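You operate a simulated robot arm through the tools that you are given. There is no shell and no other tool. Be economical: measure what you need, move in short steps, check, and stop when the job is done.

You run a simulated robot arm. Do the job below in one go: nothing can be reset, and whatever is moved stays where it is left.

Task
Take the tube off chain four, then crank the lugs back to their white marks.
Fine: tube on the green cart; clutch to hand, then back to motor; the rack stays locked out.
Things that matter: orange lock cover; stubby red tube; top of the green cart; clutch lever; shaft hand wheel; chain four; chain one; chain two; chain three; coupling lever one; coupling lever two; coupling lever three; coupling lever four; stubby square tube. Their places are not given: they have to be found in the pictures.

Only the result counts: the job must be done as asked and must still hold three seconds after the hand-in. Knocking over, shifting, dropping, spilling or breaking anything else fails it.

Robot
A 7-joint arm with a two-finger parallel gripper, fixed in place. Base frame: the origin is at the foot of the arm, x ahead of it, y to its left, z up. Units: mm, degrees, N and s.
With the tool pointing down near the work surface it reaches from about 300 to 700 mm from the base axis. Its first joint turns from -66.0 to 66.0 degrees. Payload 1.57 kg.
The tool frame sits at the grasp point between the pads (the TCP): z along the fingers, y along the line on which they close. The tips reach 30 mm beyond it. The gripper opens to 110 mm. The fingers are 24 mm wide and 12 mm thick; the gripper's body (48 by 112 mm) begins 78 mm behind the TCP.
Orientation is told as [roll, pitch, yaw] about the base's x, y, z axes, in that order, counted from this pose: with the fingers straight down and closing along the base's y, the tool's x points along the base's -x, its y along +y and its z along -z.

Tools
- The arm moves only by the tool apply_moves. Its argument "rows" is a list of rows, each a list of 3 entries, a list of its own where there are three numbers: the closure, from 0 (fully open) to 1 (shut), then the shift along the tool's x, y, z in m, then the turn, a rotation vector about the tool's x, y, z in degrees. In form: [[gripper, [x, y, z], [rx, ry, rz]], ...]. A call has 1 to 8 rows; each row shifts and turns the commanded pose from where the row before left it, along the tool's axes as they then stand. Each row takes 0.2 s and may step no farther than 50 mm and 8.6 degrees from the row before; otherwise, or with a gripper value out of range, the whole call is refused. A pose out of reach is approached as far as the arm can. The call stops where the force on the tool passes 90 N (or 10 N more than at its start, if that is more) or the arm is blocked; 0.2 s more then pass. The fingers move at their own pace (about 108 mm/s each) and stop on an object; they squeeze with about 36 N. The grip force told is the motor's: it shows also when the fingers shut on nothing. Time passes only in rows, and 0.2 s behind the last, so rows that do not move let the fingers close. The reply holds the time, the measured pose of the TCP, the force on the tool along the base axes, the opening and the grip force, in the units named above and with some noise.
- Cameras (640 x 400 px; columns grow to the right, rows downward): "scene" is fixed at [171.8, -422, 1390.4]; the picture's right is [0.58, -0.81, 0.00], its down [-0.59, -0.42, -0.69] and it looks along [0.56, 0.40, -0.72] (base axes); focal length 214 px, centre (320, 200). "wrist" rides on the gripper at [-36, 0, -80] in the tool frame; the picture's right is [0.00, -1.00, 0.00], its down [0.97, 0.00, -0.24] and it looks along [0.24, 0.00, 0.97] (tool axes); focal length 218 px, centre (320, 200).
- camera(camera): a new picture of that camera. The clock stands still meanwhile.
- point_at(camera, pixels): there is no depth. For up to 12 entries [column, row, z] of the newest picture of that camera ("zoom" is the newest enlarged one), the place [x, y] in the base frame at which the ray of that pixel passes the height z, good to about 2 mm, but the place of the scene camera against the robot may be out by one fixed shift of up to 12 mm in any direction. The clock stands still meanwhile.
- zoom(camera, box): a new picture of the part [left, top, right, bottom] of that camera's present view, enlarged. The clock stands still meanwhile.
- finish_job(): hands the job in; it is judged then, once.

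Keep the steps short. Do not move on a guess: measure, check each grasp and each placing, and mend mistakes. In all there are 80 turns and 38 pictures (those below and enlarged ones count). Leave the gripper open and the arm clear of the work at the hand-in unless told otherwise, and finish with a single line.

The tools are called after "Emit:" as name(argument=value, ...) on one line, values as JSON. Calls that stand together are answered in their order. apply_moves: Moves the arm, as the interface text tells. Its arguments: {"type":"object","properties":{"rows":{"type":"array","items":{"type":"array"}}},"required":["rows"]} The other tools are called the same way: camera (camera) takes a picture; point_at (camera, pixels) gives the place at which the rays of pixels pass given heights; zoom (camera, box) takes an enlarged picture of a part of a camera's view; finish_job () hands the job in.

At the start:

```text
time_s: 0.0
tool_pos: [385.2, 101.7, 1210.1]
tcp_rot: [-0.1, 0.0, 0.0]
contact_force: [-0.3, -0.8, -0.1]
grip_width: 109.9
gripper_force: 0.0
```

scene: 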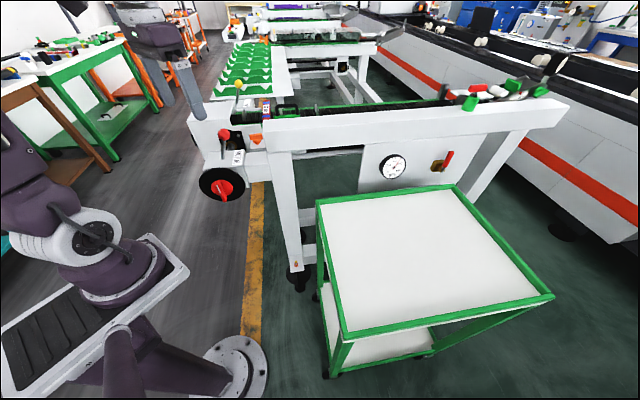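
wrist: 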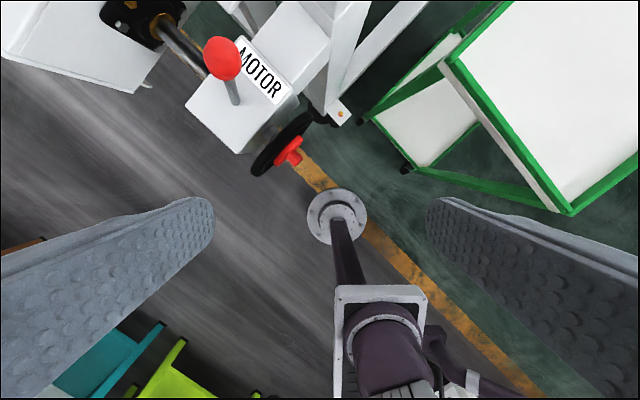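

I see a frame with a clutch lever (red knob) and a hand wheel at left, a green cart at right, and items at the top of the frame. I'll enlarge the frame area first.

Emit:
zoom(camera="scene", box=[180, 60, 400, 210])

Emit:
zoom(camera="scene", box=[360, 60, 580, 210])

```text
2.67 times, centred on (290, 135) of scene
```

zoom: 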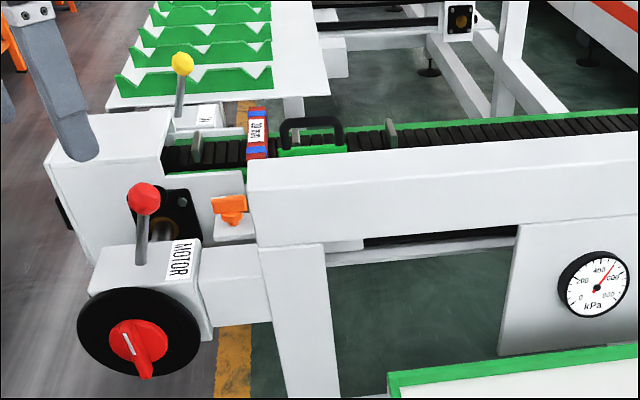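

```text
2.67 times, centred on (470, 135) of scene
```

zoom: 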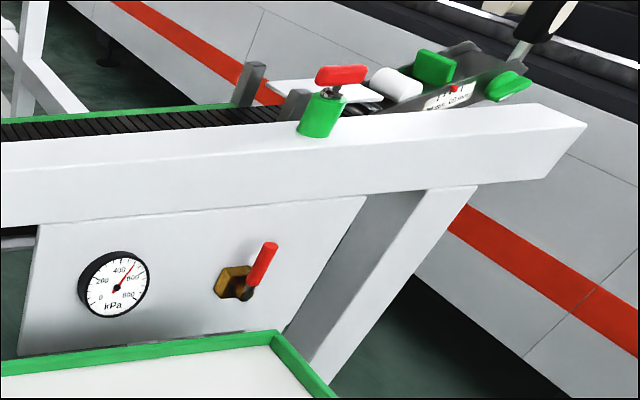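

The nearest chain carries two blocks or tubes. I'll look at the further chains at the top of the picture and at the coupling levers.

Emit:
zoom(camera="scene", box=[210, 0, 390, 120])

Emit:
zoom(camera="scene", box=[220, 85, 310, 145])

```text
3.33 times, centred on (300, 60) of scene
```

zoom: 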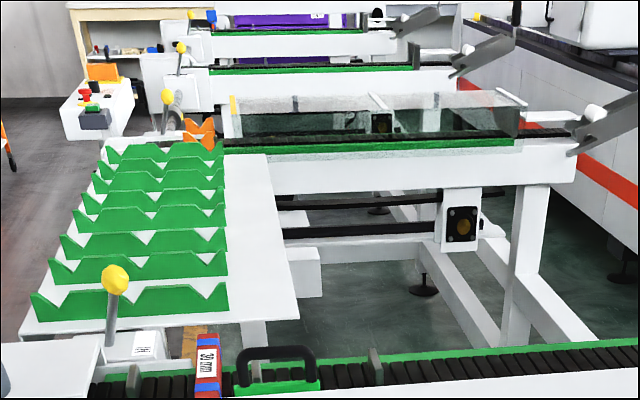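

```text
6.67 times, centred on (265, 115) of scene
```

zoom: 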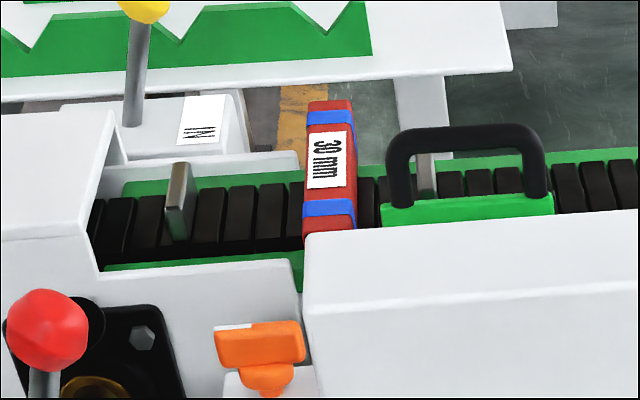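

Four chains in depth; the nearest carries a red tube with blue bands. I'll triangulate the features with both cameras.

Emit:
point_at(camera="scene", pixels=[[224, 134, 900], [224, 134, 960], [238, 86, 900], [238, 86, 960], [225, 190, 800], [225, 190, 860], [265, 104, 880], [265, 104, 920], [320, 203, 880], [455, 186, 880], [553, 296, 880], [345, 334, 880]])

Emit:
point_at(camera="wrist", pixels=[[222, 58, 900], [222, 58, 960], [292, 152, 800], [292, 152, 860], [448, 68, 880], [567, 213, 880]])

```text
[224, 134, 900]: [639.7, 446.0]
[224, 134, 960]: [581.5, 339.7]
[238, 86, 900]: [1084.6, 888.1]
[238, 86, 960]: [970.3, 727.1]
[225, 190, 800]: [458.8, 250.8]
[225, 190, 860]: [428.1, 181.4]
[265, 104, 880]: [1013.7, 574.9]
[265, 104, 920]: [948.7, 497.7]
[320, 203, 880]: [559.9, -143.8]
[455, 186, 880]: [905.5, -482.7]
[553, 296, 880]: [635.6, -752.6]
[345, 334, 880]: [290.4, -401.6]
```

```text
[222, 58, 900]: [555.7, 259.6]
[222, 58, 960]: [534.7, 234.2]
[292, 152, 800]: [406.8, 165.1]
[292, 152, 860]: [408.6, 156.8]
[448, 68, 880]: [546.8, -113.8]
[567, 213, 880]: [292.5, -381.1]
```

The clutch knob triangulates to about (506, 202, 1038), and the cart top is near z 880. I'll tilt the wrist camera forward so it sees the near chain.

Emit:
apply_moves(rows=[[0, [0, 0, -0.02], [0, -8, 0]], [0, [0, 0, -0.02], [0, -8, 0]], [0, [0, 0, 0], [0, -8, 0]], [0, [0, 0, 0], [0, -8, 0]], [0, [0, 0, 0], [0, -8, 0]]])

Emit:
camera(camera="wrist")

```text
time_s: 1.2
tool_pos: [381.4, 102.6, 1250.1]
tcp_rot: [0.0, -40.1, 0.0]
contact_force: [-0.2, 0.7, 0.4]
grip_width: 110.1
gripper_force: 0.0
```

```text
31 pictures are left
```

wrist: 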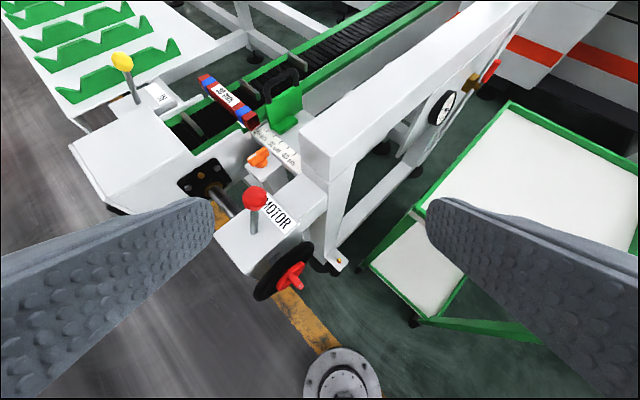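

A clear view. I'll enlarge the near end.

Emit:
zoom(camera="wrist", box=[110, 40, 350, 190])

Emit:
point_at(camera="wrist", pixels=[[255, 198, 1038], [255, 198, 980], [122, 61, 1000], [122, 61, 1060], [207, 81, 900], [207, 81, 960], [250, 123, 900], [250, 123, 960], [291, 273, 860], [291, 273, 920], [330, 185, 960], [330, 185, 900]])

Emit:
point_at(camera="scene", pixels=[[239, 86, 1000], [239, 86, 1060], [263, 101, 960], [263, 101, 1020], [265, 120, 960], [265, 120, 1020], [223, 189, 860], [223, 189, 920], [266, 151, 960], [266, 151, 900]])

```text
2.67 times, centred on (230, 115) of wrist
```

zoom: 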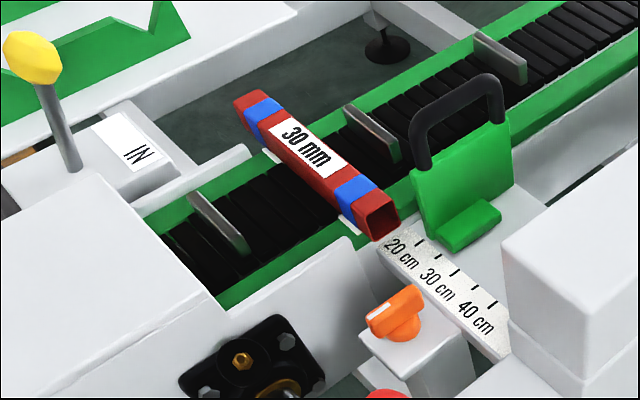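

```text
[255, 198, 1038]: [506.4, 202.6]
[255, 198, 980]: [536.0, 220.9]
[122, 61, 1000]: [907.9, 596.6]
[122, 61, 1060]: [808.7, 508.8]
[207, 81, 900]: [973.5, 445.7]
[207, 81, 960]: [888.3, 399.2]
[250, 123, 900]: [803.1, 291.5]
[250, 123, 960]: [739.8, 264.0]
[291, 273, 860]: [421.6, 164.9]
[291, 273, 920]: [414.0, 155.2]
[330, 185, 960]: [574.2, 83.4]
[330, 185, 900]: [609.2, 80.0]
```

```text
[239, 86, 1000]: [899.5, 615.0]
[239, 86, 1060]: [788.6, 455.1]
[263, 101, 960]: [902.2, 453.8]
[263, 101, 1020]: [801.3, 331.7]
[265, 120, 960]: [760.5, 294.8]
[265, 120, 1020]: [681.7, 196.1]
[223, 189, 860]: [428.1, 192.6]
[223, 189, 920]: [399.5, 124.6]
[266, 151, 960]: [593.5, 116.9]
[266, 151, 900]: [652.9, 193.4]
```

The tube lies across the near chain, roughly from (827, 365) to (705, 248) at z of about 1000. White marks show under or near it. Now I'll look closely at the hand wheel and clutch.

Emit:
zoom(camera="wrist", box=[190, 150, 350, 310])

```text
2.50 times, centred on (270, 230) of wrist
```

zoom: 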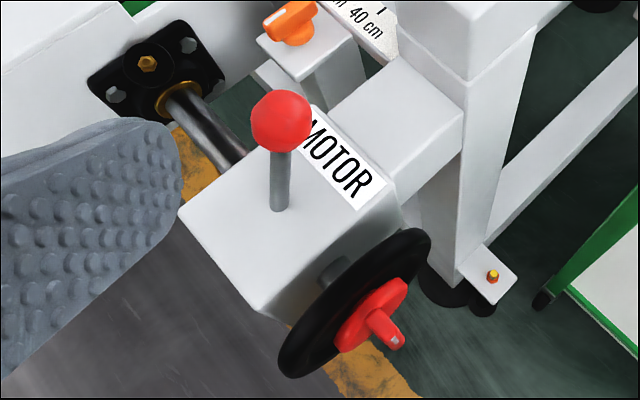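

I'll triangulate the lever bases, wheel, lugs and marks.

Emit:
point_at(camera="wrist", pixels=[[253.2, 232, 960], [253.2, 232, 1000], [137.1, 101.9, 960], [137.1, 101.9, 1000], [122.1, 60.7, 1040], [284, 270, 900], [300, 286, 900], [211.3, 98.1, 970], [241.3, 124.4, 970], [192.5, 123.3, 970], [249.5, 90.6, 970], [297.5, 61.4, 970]])

Emit:
point_at(camera="scene", pixels=[[222.6, 158.2, 960], [222.6, 158.2, 1000], [236.8, 103.3, 960], [236.8, 103.3, 1000], [238.3, 83.7, 1040], [221.8, 185.6, 900], [221.5, 189.4, 900]])

```text
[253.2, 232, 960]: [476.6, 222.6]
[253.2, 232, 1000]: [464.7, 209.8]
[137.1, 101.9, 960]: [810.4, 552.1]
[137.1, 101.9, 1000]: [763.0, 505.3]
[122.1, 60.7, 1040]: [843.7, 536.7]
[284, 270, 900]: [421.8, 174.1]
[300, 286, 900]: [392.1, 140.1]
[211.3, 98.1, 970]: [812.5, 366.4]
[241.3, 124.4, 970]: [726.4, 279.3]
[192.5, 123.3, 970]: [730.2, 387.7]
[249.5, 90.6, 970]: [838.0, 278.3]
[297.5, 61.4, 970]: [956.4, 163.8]
```

```text
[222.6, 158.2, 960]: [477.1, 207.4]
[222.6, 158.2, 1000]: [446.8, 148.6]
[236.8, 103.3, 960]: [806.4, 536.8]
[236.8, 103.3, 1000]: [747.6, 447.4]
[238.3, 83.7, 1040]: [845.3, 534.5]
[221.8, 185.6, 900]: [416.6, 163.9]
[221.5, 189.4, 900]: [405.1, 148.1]
```

The clutch lever base is at about (482, 227, 947) and its knob leans toward (+x, -y), the MOTOR side. Coupling four's knob at (844, 536) leans the same way, to IN. Next I'll fix the tube and the stop handle more exactly.

Emit:
point_at(camera="wrist", pixels=[[224.4, 95.1, 960], [224.4, 95.1, 1000], [243.9, 112.4, 960], [243.9, 112.4, 1000], [208.3, 82, 960], [208.3, 82, 1000], [271.2, 82, 1000], [271.2, 82, 1050], [295.5, 69.3, 1000], [295.5, 69.3, 1050]])

Emit:
point_at(camera="scene", pixels=[[266.2, 109, 960], [266.2, 109, 1000], [266.5, 116.5, 960], [266.5, 116.5, 1000], [266.7, 102.6, 960], [266.7, 102.6, 1000], [277, 106, 1000], [277, 106, 1050], [296.5, 104.5, 1000], [296.5, 104.5, 1050]])

```text
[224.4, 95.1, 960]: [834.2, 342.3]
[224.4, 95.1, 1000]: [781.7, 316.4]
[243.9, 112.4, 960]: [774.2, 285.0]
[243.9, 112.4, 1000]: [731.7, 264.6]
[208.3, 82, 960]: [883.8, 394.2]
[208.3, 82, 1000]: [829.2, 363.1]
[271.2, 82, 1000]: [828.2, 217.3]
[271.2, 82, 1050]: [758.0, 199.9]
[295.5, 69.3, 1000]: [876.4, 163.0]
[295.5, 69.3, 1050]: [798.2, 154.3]
```

```text
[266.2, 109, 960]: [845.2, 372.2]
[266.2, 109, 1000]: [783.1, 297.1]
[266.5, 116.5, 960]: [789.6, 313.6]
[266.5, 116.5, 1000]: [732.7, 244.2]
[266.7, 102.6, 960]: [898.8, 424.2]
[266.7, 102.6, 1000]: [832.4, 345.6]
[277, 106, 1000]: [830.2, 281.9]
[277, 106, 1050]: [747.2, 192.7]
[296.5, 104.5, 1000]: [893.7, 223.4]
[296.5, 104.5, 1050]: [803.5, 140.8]
```

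Tube top centre is about (802, 326, 985), lying along 45°. The stop handle is beyond its near end. I'll yaw the tool by 45° so that the fingers close across the tube, then move in above it.

Emit:
apply_moves(rows=[[0, [0, 0, 0], [-4.82, 0, -5.745]], [0, [0, 0, 0], [-4.82, 0, -5.745]], [0, [0, 0, 0], [-4.82, 0, -5.745]], [0, [0, 0, 0], [-4.82, 0, -5.745]], [0, [0, 0, 0], [-4.82, 0, -5.745]], [0, [0, 0, 0], [-4.82, 0, -5.745]]])

```text
time_s: 2.6
tool_pos: [381.2, 101.9, 1249.0]
tcp_rot: [0.0, -40.1, 45.1]
contact_force: [0.0, 0.2, 0.2]
grip_width: 109.8
gripper_force: 0.1
```

Now travel toward the tube, above everything.

Emit:
apply_moves(rows=[[0, [-0.0215, -0.0139, 0.0362], [0, 0, 0]], [0, [-0.0215, -0.0139, 0.0362], [0, 0, 0]], [0, [-0.0215, -0.0139, 0.0362], [0, 0, 0]], [0, [-0.0215, -0.0139, 0.0362], [0, 0, 0]], [0, [-0.0215, -0.0139, 0.0362], [0, 0, 0]], [0, [-0.0215, -0.0139, 0.0362], [0, 0, 0]], [0, [-0.0215, -0.0139, 0.0362], [0, 0, 0]]])

Emit:
camera(camera="wrist")

```text
time_s: 4.2
tool_pos: [645.3, 227.1, 1149.2]
tcp_rot: [0.0, -40.0, 45.0]
contact_force: [0.7, -0.8, -0.6]
grip_width: 110.0
gripper_force: 0.1
```

```text
28 pictures are left
```

wrist: 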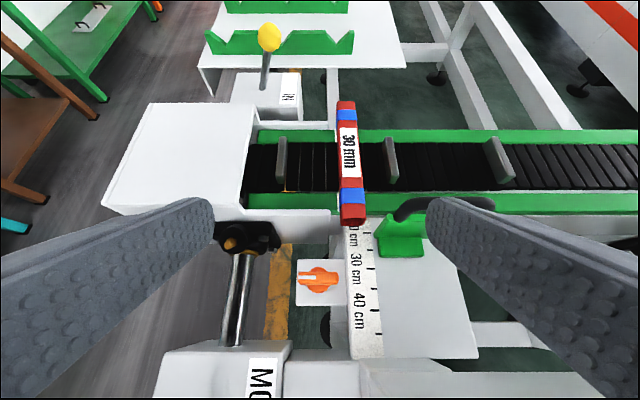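

This is an axis-aligned view. I'll enlarge the chain around the tube to see the lugs and marks.

Emit:
zoom(camera="wrist", box=[230, 90, 430, 235])

Emit:
point_at(camera="wrist", pixels=[[347, 115, 985], [351, 195, 985], [348, 155, 985], [336, 101, 985], [340, 206, 985], [282, 140, 985], [390, 140, 985], [495, 140, 985]])

```text
2.76 times, centred on (330, 162) of wrist
```

zoom: 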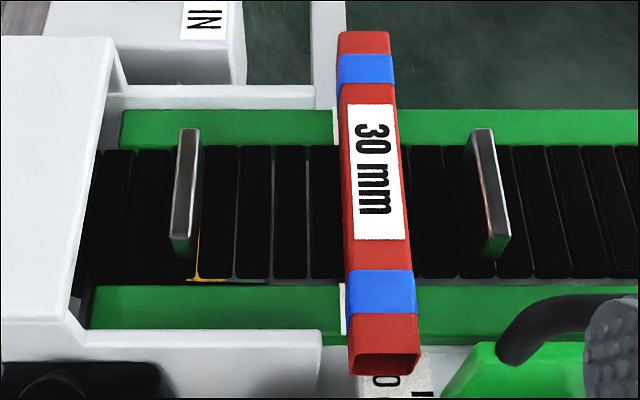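

```text
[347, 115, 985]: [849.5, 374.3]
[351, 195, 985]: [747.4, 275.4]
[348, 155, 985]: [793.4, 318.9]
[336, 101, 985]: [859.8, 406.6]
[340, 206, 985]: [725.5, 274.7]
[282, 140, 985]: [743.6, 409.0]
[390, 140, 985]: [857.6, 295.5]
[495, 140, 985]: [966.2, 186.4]
```

Tube centreline is at u of about 335 (u = (x-y)/√2), with its middle at t of about 795. Lugs sit about 80 mm to either side. I'll move above the tube and pre-close to about 66 mm.

Emit:
apply_moves(rows=[[0.4, [-0.0226, -0.00985, 0.0419], [0, 0, 0]], [0.4, [-0.0226, -0.00985, 0.0419], [0, 0, 0]], [0.4, [-0.0226, -0.00985, 0.0419], [0, 0, 0]], [0.4, [-0.0226, -0.00985, 0.0419], [0, 0, 0]], [0.4, [0, 0, 0], [0, 0, 0]]])

Emit:
camera(camera="wrist")

```text
time_s: 5.4
tool_pos: [748.3, 296.1, 1101.2]
tcp_rot: [0.0, -40.0, 45.0]
contact_force: [0.6, 0.0, 0.3]
grip_width: 66.0
gripper_force: 0.0
out of reach, approached as far as the arm can: row 3, 4
```

```text
26 pictures are left
```

wrist: 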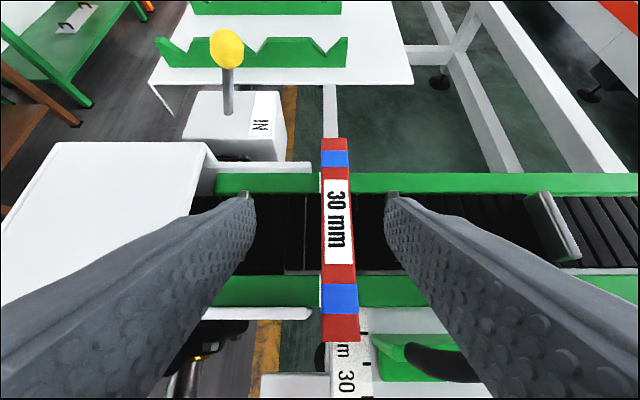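

The arm ran to its limit at t of about 738. I'll tilt 16° more to gain reach and see where it stands.

Emit:
apply_moves(rows=[[0.4, [0, 0, 0], [0, -8, 0]], [0.4, [0, 0, 0], [0, -8, 0]], [0.4, [0, 0, 0], [0, 0, 0]]])

```text
time_s: 6.2
tool_pos: [749.0, 294.1, 1102.0]
tcp_rot: [-0.1, -56.0, 44.9]
contact_force: [0.6, -0.4, 0.7]
grip_width: 65.7
gripper_force: 0.1
```

The commanded pose is clipped to what's reachable. Now forward and down toward the tube, at 56° tilt.

Emit:
apply_moves(rows=[[0.4, [0.0089, -0.0067, 0.0404], [0, 0, 0]], [0.4, [0.0089, -0.0067, 0.0404], [0, 0, 0]], [0.4, [0, 0, 0], [0, 0, 0]]])

Emit:
camera(camera="wrist")

```text
time_s: 7.0
tool_pos: [800.0, 327.3, 1040.3]
tcp_rot: [0.0, -55.9, 45.0]
contact_force: [0.0, 0.0, -0.2]
grip_width: 66.0
gripper_force: 0.1
```

```text
25 pictures are left
```

wrist: 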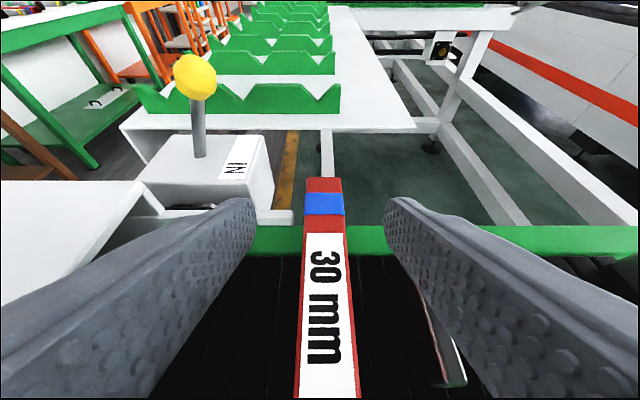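

Centred over the tube at t 797, u 334. Descending 50 mm straight down.

Emit:
apply_moves(rows=[[0.4, [0.0207, 0, 0.014], [0, 0, 0]], [0.4, [0.0207, 0, 0.014], [0, 0, 0]], [0.4, [0, 0, 0], [0, 0, 0]]])

Emit:
camera(camera="wrist")

```text
time_s: 7.8
tool_pos: [802.1, 326.4, 1001.0]
tcp_rot: [-1.0, -56.8, 45.9]
contact_force: [-4.8, 13.8, 54.4]
grip_width: 65.8
gripper_force: 0.1
```

```text
24 pictures are left
```

wrist: 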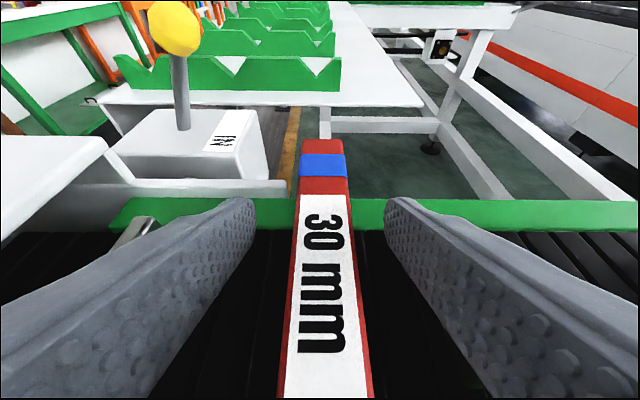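

Contact of 54 N upward at z 1001, higher than expected. I'll look from the scene camera before doing anything.

Emit:
zoom(camera="scene", box=[190, 50, 350, 150])

```text
4.00 times, centred on (270, 100) of scene
```

zoom: 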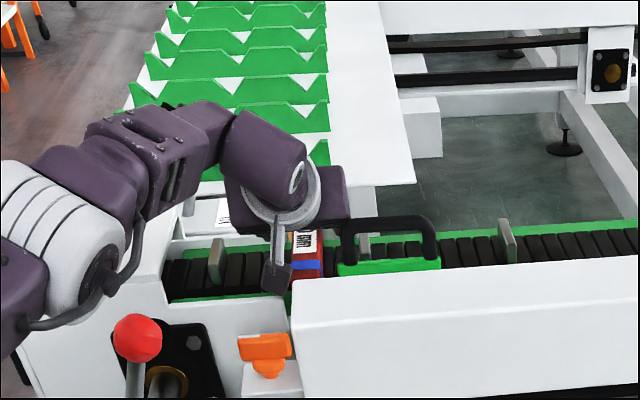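

The tool is seen nearly from behind. A bracket on the wrist hangs down near the tube's near end and may be what touched. I'll lift 25 mm, tilt back up by 10°, and check the force.

Emit:
apply_moves(rows=[[0.4, [-0.0207, 0, -0.014], [0, 0, 0]], [0.4, [0, 0, 0], [0, 5, 0]], [0.4, [0, 0, 0], [0, 5, 0]], [0.4, [0, 0, 0], [0, 0, 0]]])

Emit:
zoom(camera="scene", box=[210, 70, 310, 140])

```text
time_s: 8.8
tool_pos: [775.8, 335.2, 1002.8]
tcp_rot: [0.0, -46.9, 45.6]
contact_force: [0.2, -1.6, -1.5]
grip_width: 66.5
gripper_force: 0.5
out of reach, approached as far as the arm can: row 2, 3
```

```text
5.71 times, centred on (260, 105) of scene
```

zoom: 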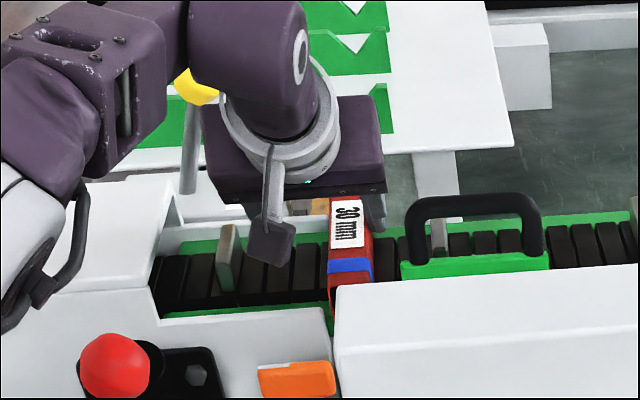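

The reach clip slid the tool sideways to u 311, so I'll check the wrist view before moving.

Emit:
camera(camera="wrist")

```text
21 pictures are left
```

wrist: 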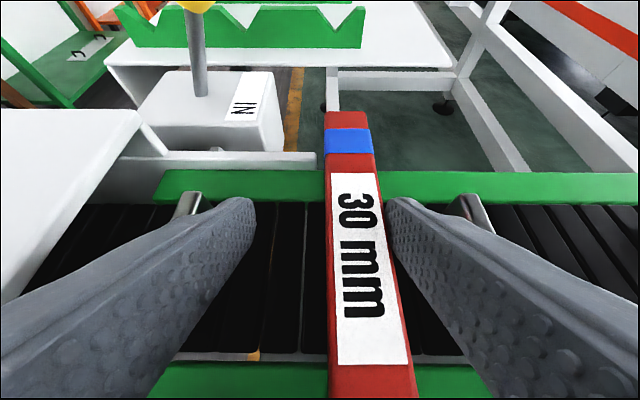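

The right finger is just beside the tube's right edge. I'll pull back 11 mm and shift 19 mm in +u to centre on the tube.

Emit:
apply_moves(rows=[[0.4, [0.0075, -0.019, -0.008], [0, 0, 0]], [0.4, [0, 0, 0], [0, 0, 0]]])

```text
time_s: 9.4
tool_pos: [783.2, 312.3, 1006.0]
tcp_rot: [0.0, -46.0, 45.0]
contact_force: [0.2, 0.5, -0.6]
grip_width: 65.9
gripper_force: 0.1
```

Centred (u 333, t 775). Descending gently to 990.

Emit:
apply_moves(rows=[[0.4, [0.0058, 0, 0.0055], [0, 0, 0]], [0.4, [0.0058, 0, 0.0055], [0, 0, 0]], [0.4, [0, 0, 0], [0, 0, 0]]])

```text
time_s: 10.2
tool_pos: [783.1, 313.2, 991.2]
tcp_rot: [-0.2, -46.1, 45.2]
contact_force: [-1.0, 4.9, 14.3]
grip_width: 66.1
gripper_force: 0.0
```

Light contact with the chain at z 991. Raise 3 mm and close on the tube.

Emit:
apply_moves(rows=[[0.4, [-0.0022, 0, -0.002], [0, 0, 0]], [0.7, [0, 0, 0], [0, 0, 0]], [1, [0, 0, 0], [0, 0, 0]], [1, [0, 0, 0], [0, 0, 0]], [1, [0, 0, 0], [0, 0, 0]]])

```text
time_s: 11.4
tool_pos: [782.3, 313.9, 992.0]
tcp_rot: [0.0, -46.1, 45.0]
contact_force: [0.3, -0.6, 0.1]
grip_width: 29.7
gripper_force: 36.2
```

Gripped: 29.7 mm wide at 36 N. Lift straight up about 110 mm.

Emit:
apply_moves(rows=[[1, [-0.0144, 0, -0.0139], [0, 0, 0]], [1, [-0.0216, 0, -0.0208], [0, 0, 0]], [1, [-0.0216, 0, -0.0208], [0, 0, 0]], [1, [-0.0216, 0, -0.0208], [0, 0, 0]], [1, [0, 0, 0], [0, 0, 0]]])

Emit:
camera(camera="wrist")

```text
time_s: 12.6
tool_pos: [776.9, 313.2, 1077.3]
tcp_rot: [-0.1, -46.1, 45.0]
contact_force: [-0.5, 0.4, -2.1]
grip_width: 30.0
gripper_force: 35.7
out of reach, approached as far as the arm can: row 2, 3, 4
```

```text
20 pictures are left
```

wrist: 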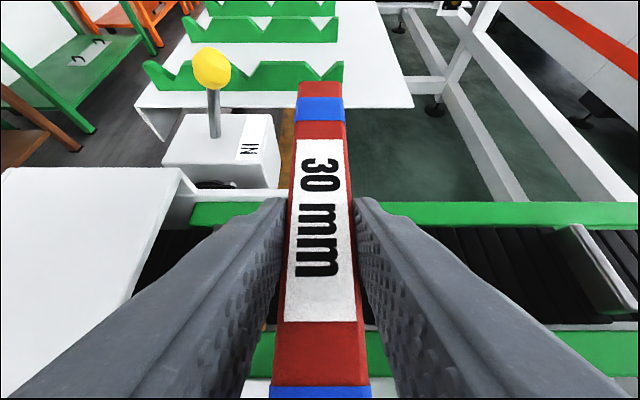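

The tube is held level and clear. Retreat back and up along the tool axis, then begin yawing toward the cart.

Emit:
apply_moves(rows=[[1, [0, 0, -0.045], [0, 0, 0]], [1, [0, 0, -0.045], [0, 0, 0]], [1, [0, 0, -0.045], [0, 0, 0]], [1, [0, 0, -0.045], [0, 0, 0]], [1, [0, 0, 0], [5.76, 0, 5.55]], [1, [0, 0, 0], [5.76, 0, 5.55]], [1, [0, 0, 0], [5.76, 0, 5.55]], [1, [0, 0, 0], [5.76, 0, 5.55]]])

```text
time_s: 14.4
tool_pos: [767.4, 302.9, 1093.6]
tcp_rot: [0.1, -46.0, 45.0]
contact_force: [-0.2, -0.4, -1.8]
grip_width: 29.6
gripper_force: 36.2
out of reach, approached as far as the arm can: row 1, 2, 3, 4, 5, 6, 7, 8
```

Going up is the limit. Retreat horizontally instead.

Emit:
apply_moves(rows=[[1, [0.0312, 0, -0.0324], [0, 0, 0]], [1, [0.0312, 0, -0.0324], [0, 0, 0]], [1, [0.0312, 0, -0.0324], [0, 0, 0]]])

```text
time_s: 15.2
tool_pos: [765.5, 302.8, 1094.3]
tcp_rot: [0.0, -45.9, 45.0]
contact_force: [0.7, 0.1, -2.6]
grip_width: 29.5
gripper_force: 36.3
out of reach, approached as far as the arm can: row 1, 2, 3
```

It is stuck at some joint limit. I'll tilt 10° further, which helped reach before, and retreat again.

Emit:
apply_moves(rows=[[1, [0, 0, 0], [0, -5, 0]], [1, [0, 0, 0], [0, -5, 0]], [1, [0.025, 0, -0.037], [0, 0, 0]], [1, [0.025, 0, -0.037], [0, 0, 0]]])

```text
time_s: 16.2
tool_pos: [766.6, 303.3, 1094.2]
tcp_rot: [0.0, -45.9, 45.1]
contact_force: [0.6, 0.1, -3.3]
grip_width: 30.0
gripper_force: 35.8
out of reach, approached as far as the arm can: row 1, 2, 3, 4
```

Still stuck. Try going 25 mm straight down, where it was reachable.

Emit:
apply_moves(rows=[[1, [0.009, 0, 0.0087], [0, 0, 0]], [1, [0.009, 0, 0.0087], [0, 0, 0]], [1, [0.009, 0, 0.0087], [0, 0, 0]]])

```text
time_s: 17.0
tool_pos: [762.3, 313.5, 1091.7]
tcp_rot: [-0.6, -45.9, 47.2]
contact_force: [0.7, 0.7, -1.7]
grip_width: 29.7
gripper_force: 35.6
out of reach, approached as far as the arm can: row 1, 2, 3
```

Small drift only; likely the elbow is straight. I'll try a radial pull toward the base, about 130 mm.

Emit:
apply_moves(rows=[[1, [0.0288, 0.0173, -0.0299], [0, 0, 0]], [1, [0.0288, 0.0173, -0.0299], [0, 0, 0]], [1, [0.0288, 0.0173, -0.0299], [0, 0, 0]], [1, [0, 0, 0], [0, 0, 0]]])

```text
time_s: 18.0
tool_pos: [761.7, 312.2, 1093.1]
tcp_rot: [-0.7, -45.8, 47.2]
contact_force: [-0.6, 0.5, -2.5]
grip_width: 29.4
gripper_force: 35.7
out of reach, approached as far as the arm can: row 1, 2, 3
```

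No movement. I'll look at the whole arm.

Emit:
camera(camera="scene")

```text
19 pictures are left
```

scene: 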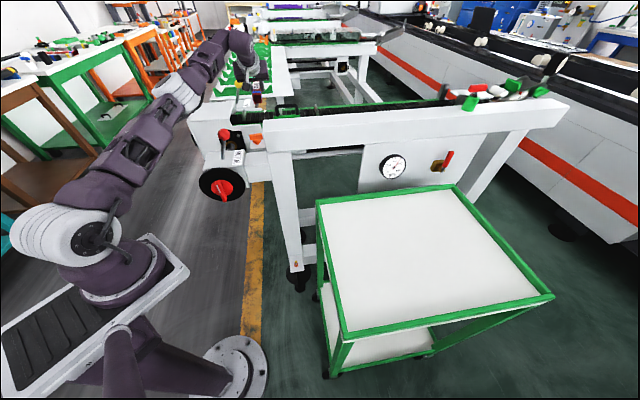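

The arm is fully straight: an elbow singularity. I'll try a wrist-only motion (tilt 8° back while the TCP swings along tool x), which needs no elbow travel.

Emit:
apply_moves(rows=[[1, [0.024, 0, 0], [0, 8, 0]], [1, [0, 0, 0], [0, 0, 0]]])

```text
time_s: 18.6
tool_pos: [750.5, 301.8, 1076.6]
tcp_rot: [0.0, -37.8, 45.1]
contact_force: [-0.8, -0.5, -2.4]
grip_width: 29.6
gripper_force: 36.1
```

That worked. Now try a 30 mm retreat at this tilt.

Emit:
apply_moves(rows=[[1, [0.0237, 0, -0.0184], [0, 0, 0]], [1, [0.0237, 0, -0.0184], [0, 0, 0]]])

```text
time_s: 19.2
tool_pos: [750.3, 301.9, 1076.8]
tcp_rot: [0.0, -37.9, 45.0]
contact_force: [-0.6, 1.0, -1.4]
grip_width: 29.5
gripper_force: 35.9
out of reach, approached as far as the arm can: row 1, 2
```

Try a 35 mm drop in one row (perpendicular to the straight arm) to bend the elbow; the tube stays above the chain.

Emit:
apply_moves(rows=[[1, [0.0215, 0, 0.0276], [0, 0, 0]], [1, [0, 0, 0], [0, 0, 0]]])

```text
time_s: 19.8
tool_pos: [750.1, 302.4, 1043.0]
tcp_rot: [0.0, -37.9, 45.1]
contact_force: [0.4, -0.6, -2.7]
grip_width: 29.5
gripper_force: 35.9
```

The elbow bends again. Retreat horizontally at this height in small steps.

Emit:
apply_moves(rows=[[1, [0.0237, 0, -0.0184], [0, 0, 0]], [1, [0.0237, 0, -0.0184], [0, 0, 0]], [1, [0.0237, 0, -0.0184], [0, 0, 0]]])

```text
time_s: 20.6
tool_pos: [685.4, 236.7, 1042.4]
tcp_rot: [0.0, -38.0, 44.9]
contact_force: [-0.9, -0.3, -2.1]
grip_width: 30.0
gripper_force: 35.6
```

Now raise with a slight retreat.

Emit:
apply_moves(rows=[[1, [-0.0197, 0, -0.0416], [0, 0, 0]], [1, [-0.0197, 0, -0.0416], [0, 0, 0]], [1, [-0.0197, 0, -0.0416], [0, 0, 0]]])

```text
time_s: 21.4
tool_pos: [664.6, 213.5, 1176.3]
tcp_rot: [-0.1, -37.9, 45.2]
contact_force: [-0.1, 0.7, -2.0]
grip_width: 29.7
gripper_force: 35.5
```

Translate toward the cart at height, about (560, -60).

Emit:
apply_moves(rows=[[1, [0.03, -0.017, -0.0234], [0, 0, 0]], [1, [0.03, -0.017, -0.0234], [0, 0, 0]], [1, [0.03, -0.017, -0.0234], [0, 0, 0]], [1, [0.03, -0.017, -0.0234], [0, 0, 0]], [1, [0.03, -0.017, -0.0234], [0, 0, 0]], [1, [0.03, -0.017, -0.0234], [0, 0, 0]], [1, [0.03, -0.017, -0.0234], [0, 0, 0]]])

```text
time_s: 23.0
tool_pos: [560.5, -55.3, 1175.3]
tcp_rot: [0.0, -38.0, 45.2]
contact_force: [0.6, -0.2, -1.9]
grip_width: 29.5
gripper_force: 36.5
```

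Now yaw the tool toward the cart, -64°.

Emit:
apply_moves(rows=[[1, [0, 0, 0], [4.92, 0, 6.3]], [1, [0, 0, 0], [4.92, 0, 6.3]], [1, [0, 0, 0], [4.92, 0, 6.3]], [1, [0, 0, 0], [4.92, 0, 6.3]], [1, [0, 0, 0], [4.92, 0, 6.3]], [1, [0, 0, 0], [4.92, 0, 6.3]], [1, [0, 0, 0], [4.92, 0, 6.3]], [1, [0, 0, 0], [4.92, 0, 6.3]]])

```text
time_s: 24.8
tool_pos: [560.7, -55.5, 1174.8]
tcp_rot: [-0.2, -38.0, -18.8]
contact_force: [0.7, -0.6, -1.8]
grip_width: 29.8
gripper_force: 36.0
```

Translate sideways to above the cart and restore the 8° tilt, which levels the tube.

Emit:
apply_moves(rows=[[1, [0, -0.042, 0], [0, 0, 0]], [1, [0, -0.042, 0], [0, 0, 0]], [1, [0, -0.042, 0], [0, 0, 0]], [1, [0, -0.042, 0], [0, 0, 0]], [1, [0, -0.042, 0], [0, 0, 0]], [1, [0, -0.042, 0], [0, 0, 0]], [1, [0, -0.042, 0], [0, 0, 0]], [1, [0, 0, 0], [0, -8.1, 0]]])

Emit:
camera(camera="scene")

```text
time_s: 26.6
tool_pos: [466.0, -335.4, 1176.4]
tcp_rot: [-0.1, -46.2, -18.8]
contact_force: [-1.2, -0.1, -1.0]
grip_width: 29.5
gripper_force: 35.8
```

```text
18 pictures are left
```

scene: 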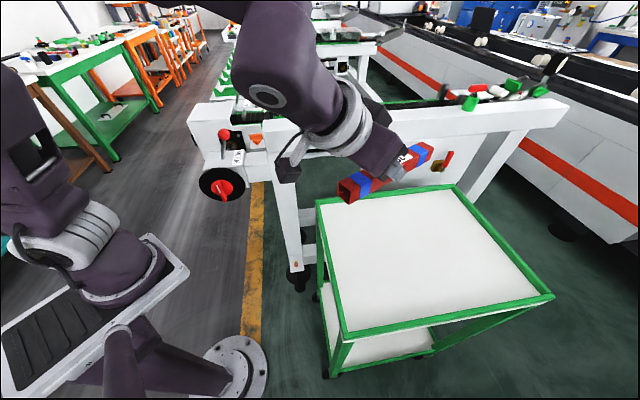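

The tube would overlap the rim, so I'll shift 61 mm forward and 25 mm right, then descend to about 976.

Emit:
apply_moves(rows=[[1, [-0.0211, -0.0123, 0.022], [0, 0, 0]], [1, [-0.0211, -0.0123, 0.022], [0, 0, 0]], [1, [0.0289, 0, 0.0277], [0, 0, 0]], [1, [0.0289, 0, 0.0277], [0, 0, 0]], [1, [0.0289, 0, 0.0277], [0, 0, 0]], [1, [0.0289, 0, 0.0277], [0, 0, 0]], [1, [0.0289, 0, 0.0277], [0, 0, 0]]])

Emit:
zoom(camera="scene", box=[240, 130, 560, 330])

```text
time_s: 28.2
tool_pos: [513.8, -378.8, 974.3]
tcp_rot: [0.1, -46.0, -18.9]
contact_force: [-0.4, -0.3, -2.7]
grip_width: 29.6
gripper_force: 36.1
```

```text
2.00 times, centred on (400, 230) of scene
```

zoom: 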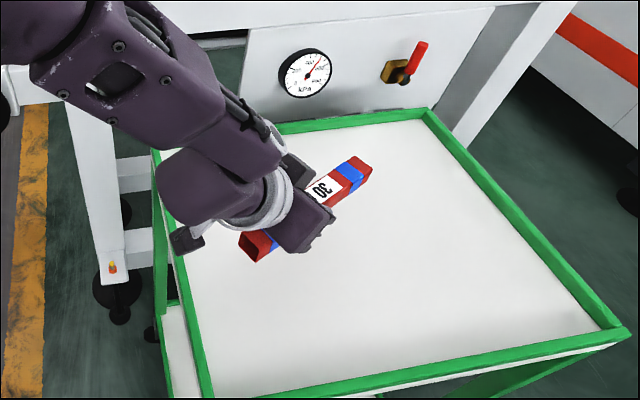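

Over the tray with margin. Descend carefully toward the surface.

Emit:
apply_moves(rows=[[1, [0.0289, 0, 0.0277], [0, 0, 0]], [1, [0.0087, 0, 0.0083], [0, 0, 0]], [1, [0.0043, 0, 0.0042], [0, 0, 0]], [1, [0.0043, 0, 0.0042], [0, 0, 0]], [1, [0, 0, 0], [0, 0, 0]]])

```text
time_s: 29.4
tool_pos: [515.0, -376.6, 911.6]
tcp_rot: [-0.2, -46.1, -18.8]
contact_force: [-1.0, -0.5, -1.0]
grip_width: 29.8
gripper_force: 36.0
```

No contact yet. Go on in 3 mm steps.

Emit:
apply_moves(rows=[[1, [0.0022, 0, 0.0021], [0, 0, 0]], [1, [0.0022, 0, 0.0021], [0, 0, 0]], [1, [0, 0, 0], [0, 0, 0]]])

```text
time_s: 30.2
tool_pos: [516.7, -376.0, 905.2]
tcp_rot: [0.0, -46.2, -19.0]
contact_force: [0.0, 0.4, -2.2]
grip_width: 29.6
gripper_force: 35.9
```

Emit:
apply_moves(rows=[[1, [0.0022, 0, 0.0021], [0, 0, 0]], [1, [0.0022, 0, 0.0021], [0, 0, 0]], [1, [0.0022, 0, 0.0021], [0, 0, 0]], [1, [0, 0, 0], [0, 0, 0]]])

```text
time_s: 31.2
tool_pos: [515.1, -377.0, 895.6]
tcp_rot: [-0.1, -46.1, -18.8]
contact_force: [0.1, 0.2, -2.6]
grip_width: 29.7
gripper_force: 35.9
```

Emit:
apply_moves(rows=[[1, [0.0029, 0, 0.0028], [0, 0, 0]], [1, [0.0029, 0, 0.0028], [0, 0, 0]], [1, [0.0022, 0, 0.0021], [0, 0, 0]], [1, [0, 0, 0], [0, 0, 0]]])

```text
time_s: 32.2
tool_pos: [518.1, -376.6, 889.2]
tcp_rot: [-0.2, -46.7, -18.9]
contact_force: [-4.4, -1.6, 50.7]
grip_width: 29.8
gripper_force: 35.8
```

Touching at z 889. Relax by 5 mm and open to about 60 mm.

Emit:
apply_moves(rows=[[1, [-0.0033, 0, -0.0031], [0, 0, 0]], [1, [0, 0, 0], [0, 0, 0]], [0.6, [0, 0, 0], [0, 0, 0]], [0.45, [0, 0, 0], [0, 0, 0]], [0.45, [0, 0, 0], [0, 0, 0]]])

Emit:
camera(camera="wrist")

```text
time_s: 33.4
tool_pos: [515.3, -375.2, 889.8]
tcp_rot: [-0.1, -46.1, -18.9]
contact_force: [-11.9, -10.0, 32.9]
grip_width: 48.9
gripper_force: 0.0
```

```text
16 pictures are left
```

wrist: 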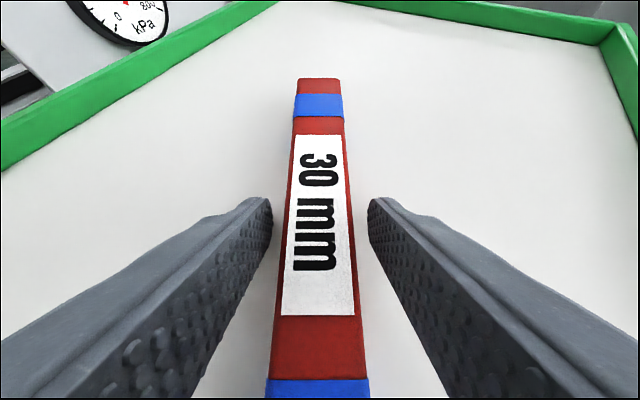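

The tube lies free between the fingers. The tool still presses 33 N, so lift straight up.

Emit:
apply_moves(rows=[[0.45, [-0.0072, 0, -0.0069], [0, 0, 0]], [0.45, [-0.0144, 0, -0.0139], [0, 0, 0]], [0.45, [-0.0289, 0, -0.0277], [0, 0, 0]], [0.45, [-0.0289, 0, -0.0277], [0, 0, 0]], [0.45, [-0.0289, 0, -0.0277], [0, 0, 0]], [0.45, [-0.0289, 0, -0.0277], [0, 0, 0]], [0.45, [-0.0289, 0, -0.0277], [0, 0, 0]]])

Emit:
camera(camera="scene")

```text
time_s: 35.0
tool_pos: [514.7, -374.4, 1120.2]
tcp_rot: [-0.1, -46.0, -18.9]
contact_force: [0.4, -1.1, 0.5]
grip_width: 60.7
gripper_force: 0.1
```

```text
15 pictures are left
```

scene: 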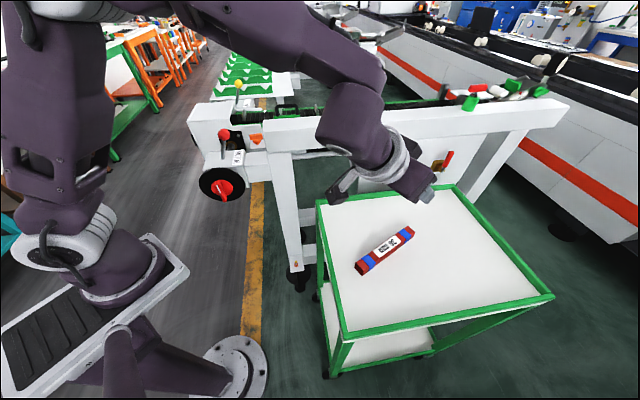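

The tube rests on the cart and the cart hasn't moved. Now the clutch. First bring the tool vertical.

Emit:
apply_moves(rows=[[0.45, [0, 0, 0], [0, 7.67, 0]], [0.45, [0, 0, 0], [0, 7.67, 0]], [0.45, [0, 0, 0], [0, 7.67, 0]], [0.45, [0, 0, 0], [0, 7.67, 0]], [0.45, [0, 0, 0], [0, 7.67, 0]], [0.45, [0, 0, 0], [0, 7.67, 0]]])

Emit:
apply_moves(rows=[[0.45, [0, 0, -0.04], [0, 0, -8]], [0.45, [0, 0, -0.04], [0, 0, -8]], [0.45, [0, 0, 0], [0, 0, -8]], [0.45, [0, 0, 0], [0, 0, -8]], [0.45, [0, 0, 0], [0, 0, -8]], [0.45, [0, 0, 0], [0, 0, -8]], [0.45, [0, 0, 0], [0, 0, -8]], [0.45, [0, 0, 0], [0, 0, -8]]])

```text
time_s: 36.4
tool_pos: [518.0, -361.3, 1104.9]
tcp_rot: [0.4, -1.7, -15.6]
contact_force: [0.9, 0.5, 0.2]
grip_width: 60.5
gripper_force: 0.0
out of reach, approached as far as the arm can: row 6
```

```text
time_s: 38.2
tool_pos: [507.3, -348.7, 1148.5]
tcp_rot: [0.0, -0.8, 45.6]
contact_force: [-0.2, -0.6, 0.4]
grip_width: 60.5
gripper_force: 0.1
out of reach, approached as far as the arm can: row 1, 2
```

Now translate over toward the clutch, keeping height.

Emit:
apply_moves(rows=[[0.45, [-0.0325, 0.0325, 0], [0, 0, 0]], [0.45, [-0.0325, 0.0325, 0], [0, 0, 0]], [0.45, [-0.0325, 0.0325, 0], [0, 0, 0]], [0.45, [-0.0325, 0.0325, 0], [0, 0, 0]], [0.45, [-0.0325, 0.0325, 0], [0, 0, 0]], [0.45, [-0.0325, 0.0325, 0], [0, 0, 0]], [0.45, [-0.0325, 0.0325, 0], [0, 0, 0]], [0.45, [-0.0325, 0.0325, 0], [0, 0, 0]]])

Emit:
apply_moves(rows=[[0.45, [-0.0325, 0.0325, 0], [0, 0, 0]], [0.45, [-0.0325, 0.0325, 0], [0, 0, 0]]])

Emit:
camera(camera="wrist")

```text
time_s: 40.0
tool_pos: [519.3, -323.7, 1154.5]
tcp_rot: [0.3, -0.9, 45.5]
contact_force: [-0.4, 0.4, 0.1]
grip_width: 60.5
gripper_force: 0.1
out of reach, approached as far as the arm can: row 1, 2, 3, 4, 5, 6, 7, 8
```

```text
time_s: 40.6
tool_pos: [519.0, -323.7, 1154.8]
tcp_rot: [0.3, -0.9, 45.5]
contact_force: [-0.4, 0.1, -0.6]
grip_width: 60.6
gripper_force: 0.1
out of reach, approached as far as the arm can: row 1, 2
```

```text
14 pictures are left
```

wrist: 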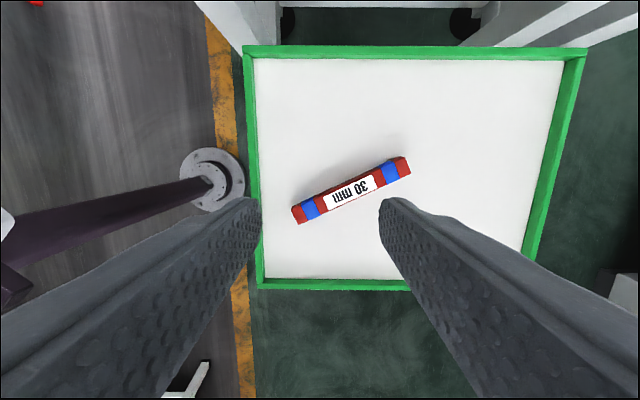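

Straight elbow again, at (519, -324, 1155). Drop 45 mm in one row to bend it, then move inward.

Emit:
apply_moves(rows=[[0.45, [0, 0, 0.045], [0, 0, 0]], [0.45, [0, 0, 0.03], [0, 0, 0]], [0.45, [0, 0, 0], [0, 0, 0]]])

```text
time_s: 41.4
tool_pos: [529.2, -332.1, 1110.5]
tcp_rot: [0.4, -0.9, 45.5]
contact_force: [1.0, -0.1, 0.0]
grip_width: 60.8
gripper_force: 0.0
out of reach, approached as far as the arm can: row 1, 2
```

Emit:
apply_moves(rows=[[0.45, [0.0068, 0.0293, 0.03], [0, 0, 0]], [0.45, [0.0068, 0.0293, 0.02], [0, 0, 0]], [0.45, [0.0068, 0.0293, 0], [0, 0, 0]]])

```text
time_s: 42.2
tool_pos: [523.1, -332.8, 1121.3]
tcp_rot: [0.3, -0.9, 45.5]
contact_force: [-0.5, 0.2, 0.6]
grip_width: 60.6
gripper_force: 0.0
out of reach, approached as far as the arm can: row 1, 2, 3
```

I'll use the trick that worked: a wrist-only tilt outward, then a drop.

Emit:
apply_moves(rows=[[0.45, [-0.0041, -0.0176, 0.006], [7.8, -1.8, 0]], [0.45, [0, 0, 0], [0, 0, 0]]])

```text
time_s: 42.8
tool_pos: [540.1, -343.0, 1115.6]
tcp_rot: [-7.6, -2.8, 45.6]
contact_force: [-0.2, 0.2, 0.0]
grip_width: 60.4
gripper_force: 0.0
```

Feasible again. Now drop 40 mm in one row.

Emit:
apply_moves(rows=[[0.45, [0, 0, 0.04], [0, 0, 0]], [0.45, [0, 0, 0], [0, 0, 0]]])

```text
time_s: 43.4
tool_pos: [543.3, -342.0, 1075.5]
tcp_rot: [-7.5, -2.6, 45.6]
contact_force: [0.6, 0.5, 0.0]
grip_width: 60.6
gripper_force: 0.0
```

Now inward about 155 mm, then upright.

Emit:
apply_moves(rows=[[0.45, [0.0035, 0.039, 0], [0, 0, 0]], [0.45, [0.0035, 0.039, 0], [0, 0, 0]], [0.45, [0.0035, 0.039, 0], [0, 0, 0]], [0.45, [0.0035, 0.039, 0], [0, 0, 0]], [0.45, [0, 0, 0], [-7.6, 1.8, 0]]])

```text
time_s: 44.6
tool_pos: [425.7, -244.1, 1052.8]
tcp_rot: [0.1, -0.9, 45.5]
contact_force: [-0.8, -0.3, 0.4]
grip_width: 60.8
gripper_force: 0.1
```

Raise and travel to hover over the clutch knob.

Emit:
apply_moves(rows=[[0.45, [0, 0, -0.04], [0, 0, 0]], [0.45, [-0.006, 0.006, -0.03], [0, 0, 0]], [0.45, [-0.036, 0.026, 0], [0, 0, 0]], [0.45, [-0.036, 0.026, 0], [0, 0, 0]], [0.45, [-0.036, 0.026, 0], [0, 0, 0]], [0.45, [-0.036, 0.026, 0], [0, 0, 0]], [0.45, [-0.036, 0.026, 0], [0, 0, 0]], [0.45, [-0.036, 0.026, 0], [0, 0, 0]]])

Emit:
apply_moves(rows=[[0.45, [-0.036, 0.026, 0], [0, 0, 0]], [0.45, [-0.036, 0.026, 0], [0, 0, 0]], [0.45, [-0.036, 0.026, 0], [0, 0, 0]], [0.45, [0, 0, 0], [0, 0, 0]]])

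Emit:
camera(camera="wrist")

```text
time_s: 46.4
tool_pos: [464.3, 25.0, 1127.3]
tcp_rot: [0.1, -0.9, 45.5]
contact_force: [-1.2, -0.2, 0.2]
grip_width: 60.7
gripper_force: 0.0
```

```text
time_s: 47.4
tool_pos: [488.4, 158.9, 1128.5]
tcp_rot: [0.1, -0.9, 45.5]
contact_force: [0.4, -0.2, -0.9]
grip_width: 60.4
gripper_force: 0.0
```

```text
13 pictures are left
```

wrist: 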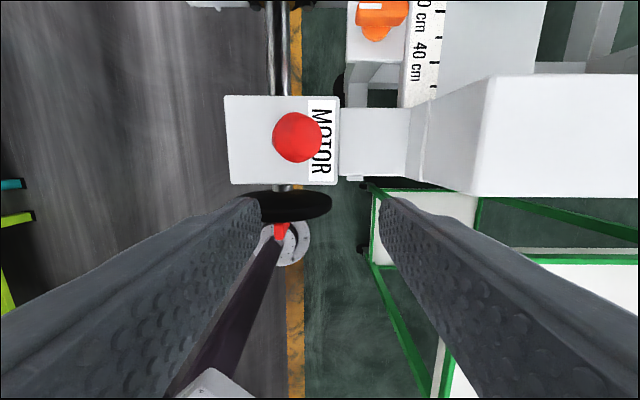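

Knob at pixel (297, 137), wheel below it. Measure them along with the beam's left end.

Emit:
point_at(camera="wrist", pixels=[[297, 137, 1038], [284, 205, 900], [280, 232, 900], [427, 130, 980], [340, 140, 940], [225, 140, 940]])

```text
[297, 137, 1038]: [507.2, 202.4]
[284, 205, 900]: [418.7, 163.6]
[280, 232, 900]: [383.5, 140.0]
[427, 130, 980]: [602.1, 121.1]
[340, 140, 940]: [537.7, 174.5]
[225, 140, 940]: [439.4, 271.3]
```

Knob confirmed at (507, 202). Centre over it, lower the open fingers astride it, then push toward -u (away from MOTOR).

Emit:
apply_moves(rows=[[0.45, [-0.044, 0.0175, 0], [0, 0, 0]], [0.45, [0, 0, 0.044], [0, 0, 0]], [0.45, [0, 0, 0.044], [0, 0, 0]], [0.45, [0, 0, 0], [0, 0, 0]]])

Emit:
apply_moves(rows=[[0.45, [0, 0.02, 0], [0, 0, 0]], [0.45, [0, 0.02, 0], [0, 0, 0]], [0.45, [0, 0.02, 0], [0, 0, 0]]])

```text
time_s: 48.4
tool_pos: [507.1, 204.6, 1040.2]
tcp_rot: [0.1, -0.8, 45.5]
contact_force: [-1.2, -0.9, -0.2]
grip_width: 60.4
gripper_force: 0.0
```

```text
time_s: 49.2
tool_pos: [464.1, 246.8, 1041.3]
tcp_rot: [0.1, -0.9, 45.5]
contact_force: [0.5, -0.3, -1.0]
grip_width: 61.4
gripper_force: 0.1
```

Little resistance so far. Continue until the stop is felt.

Emit:
apply_moves(rows=[[0.45, [0, 0.01, 0], [0, 0, 0]], [0.45, [0, 0.008, 0], [0, 0, 0]], [0.45, [0, 0, 0], [0, 0, 0]]])

Emit:
zoom(camera="scene", box=[180, 90, 340, 210])

```text
time_s: 50.0
tool_pos: [450.6, 258.5, 1041.4]
tcp_rot: [0.1, -0.8, 45.5]
contact_force: [-1.0, 0.2, -0.4]
grip_width: 60.5
gripper_force: 0.1
```

```text
3.33 times, centred on (260, 150) of scene
```

zoom: 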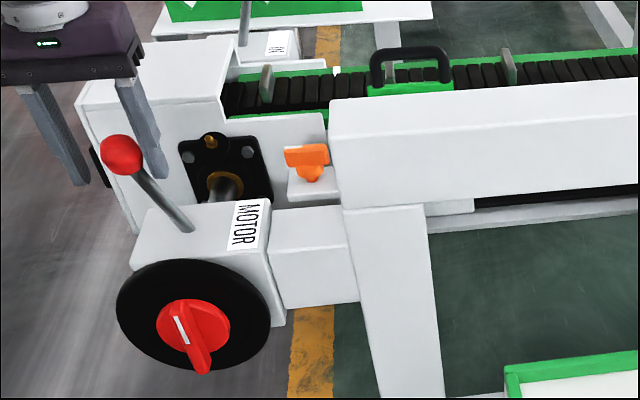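

The lever has flipped over to the other side (HAND), leaning freely. Now raise and yaw by -90° so the fingers close along the wheel axis, for gripping the rim from above.

Emit:
apply_moves(rows=[[0.45, [0, 0, -0.045], [0, 0, 0]], [0.45, [0, 0, -0.04], [0, 0, 0]], [0.45, [0.045, -0.02, 0], [0, 0, 0]], [0.45, [0.045, -0.02, 0], [0, 0, 0]], [0.45, [0, 0, 0], [0, 0, 8.3]], [0.45, [0, 0, 0], [0, 0, 8.3]], [0.45, [0, 0, 0], [0, 0, 8.3]], [0.45, [0, 0, 0], [0, 0, 8.3]]])

Emit:
apply_moves(rows=[[0.45, [0, 0, 0], [0, 0, 8.3]], [0.45, [0, 0, 0], [0, 0, 8.3]], [0.45, [0, 0, 0], [0, 0, 8.3]], [0.45, [0, 0, 0], [0, 0, 8.3]], [0.45, [0, 0, 0], [0, 0, 8.3]], [0.45, [0, 0, 0], [0, 0, 8.3]], [0.45, [0, 0, 0], [0, 0, 7.5]], [0.45, [0, 0, 0], [0, 0, 0]]])

Emit:
camera(camera="wrist")

```text
time_s: 51.8
tool_pos: [414.9, 163.0, 1124.1]
tcp_rot: [0.7, -0.6, 12.2]
contact_force: [0.3, 0.3, 0.0]
grip_width: 60.7
gripper_force: 0.1
```

```text
time_s: 53.6
tool_pos: [415.4, 164.1, 1124.7]
tcp_rot: [0.9, 0.1, -45.1]
contact_force: [0.3, 0.5, -0.1]
grip_width: 60.5
gripper_force: 0.2
```

```text
11 pictures are left
```

wrist: 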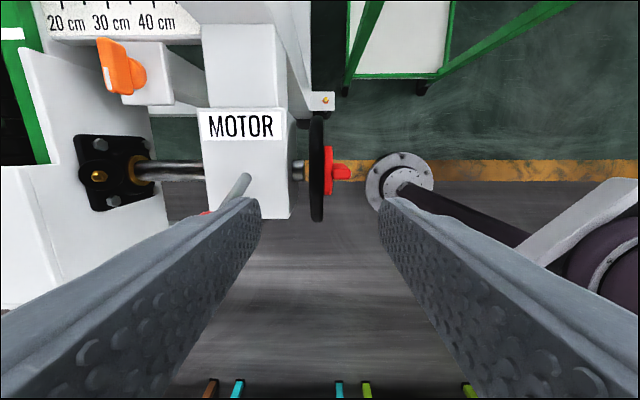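

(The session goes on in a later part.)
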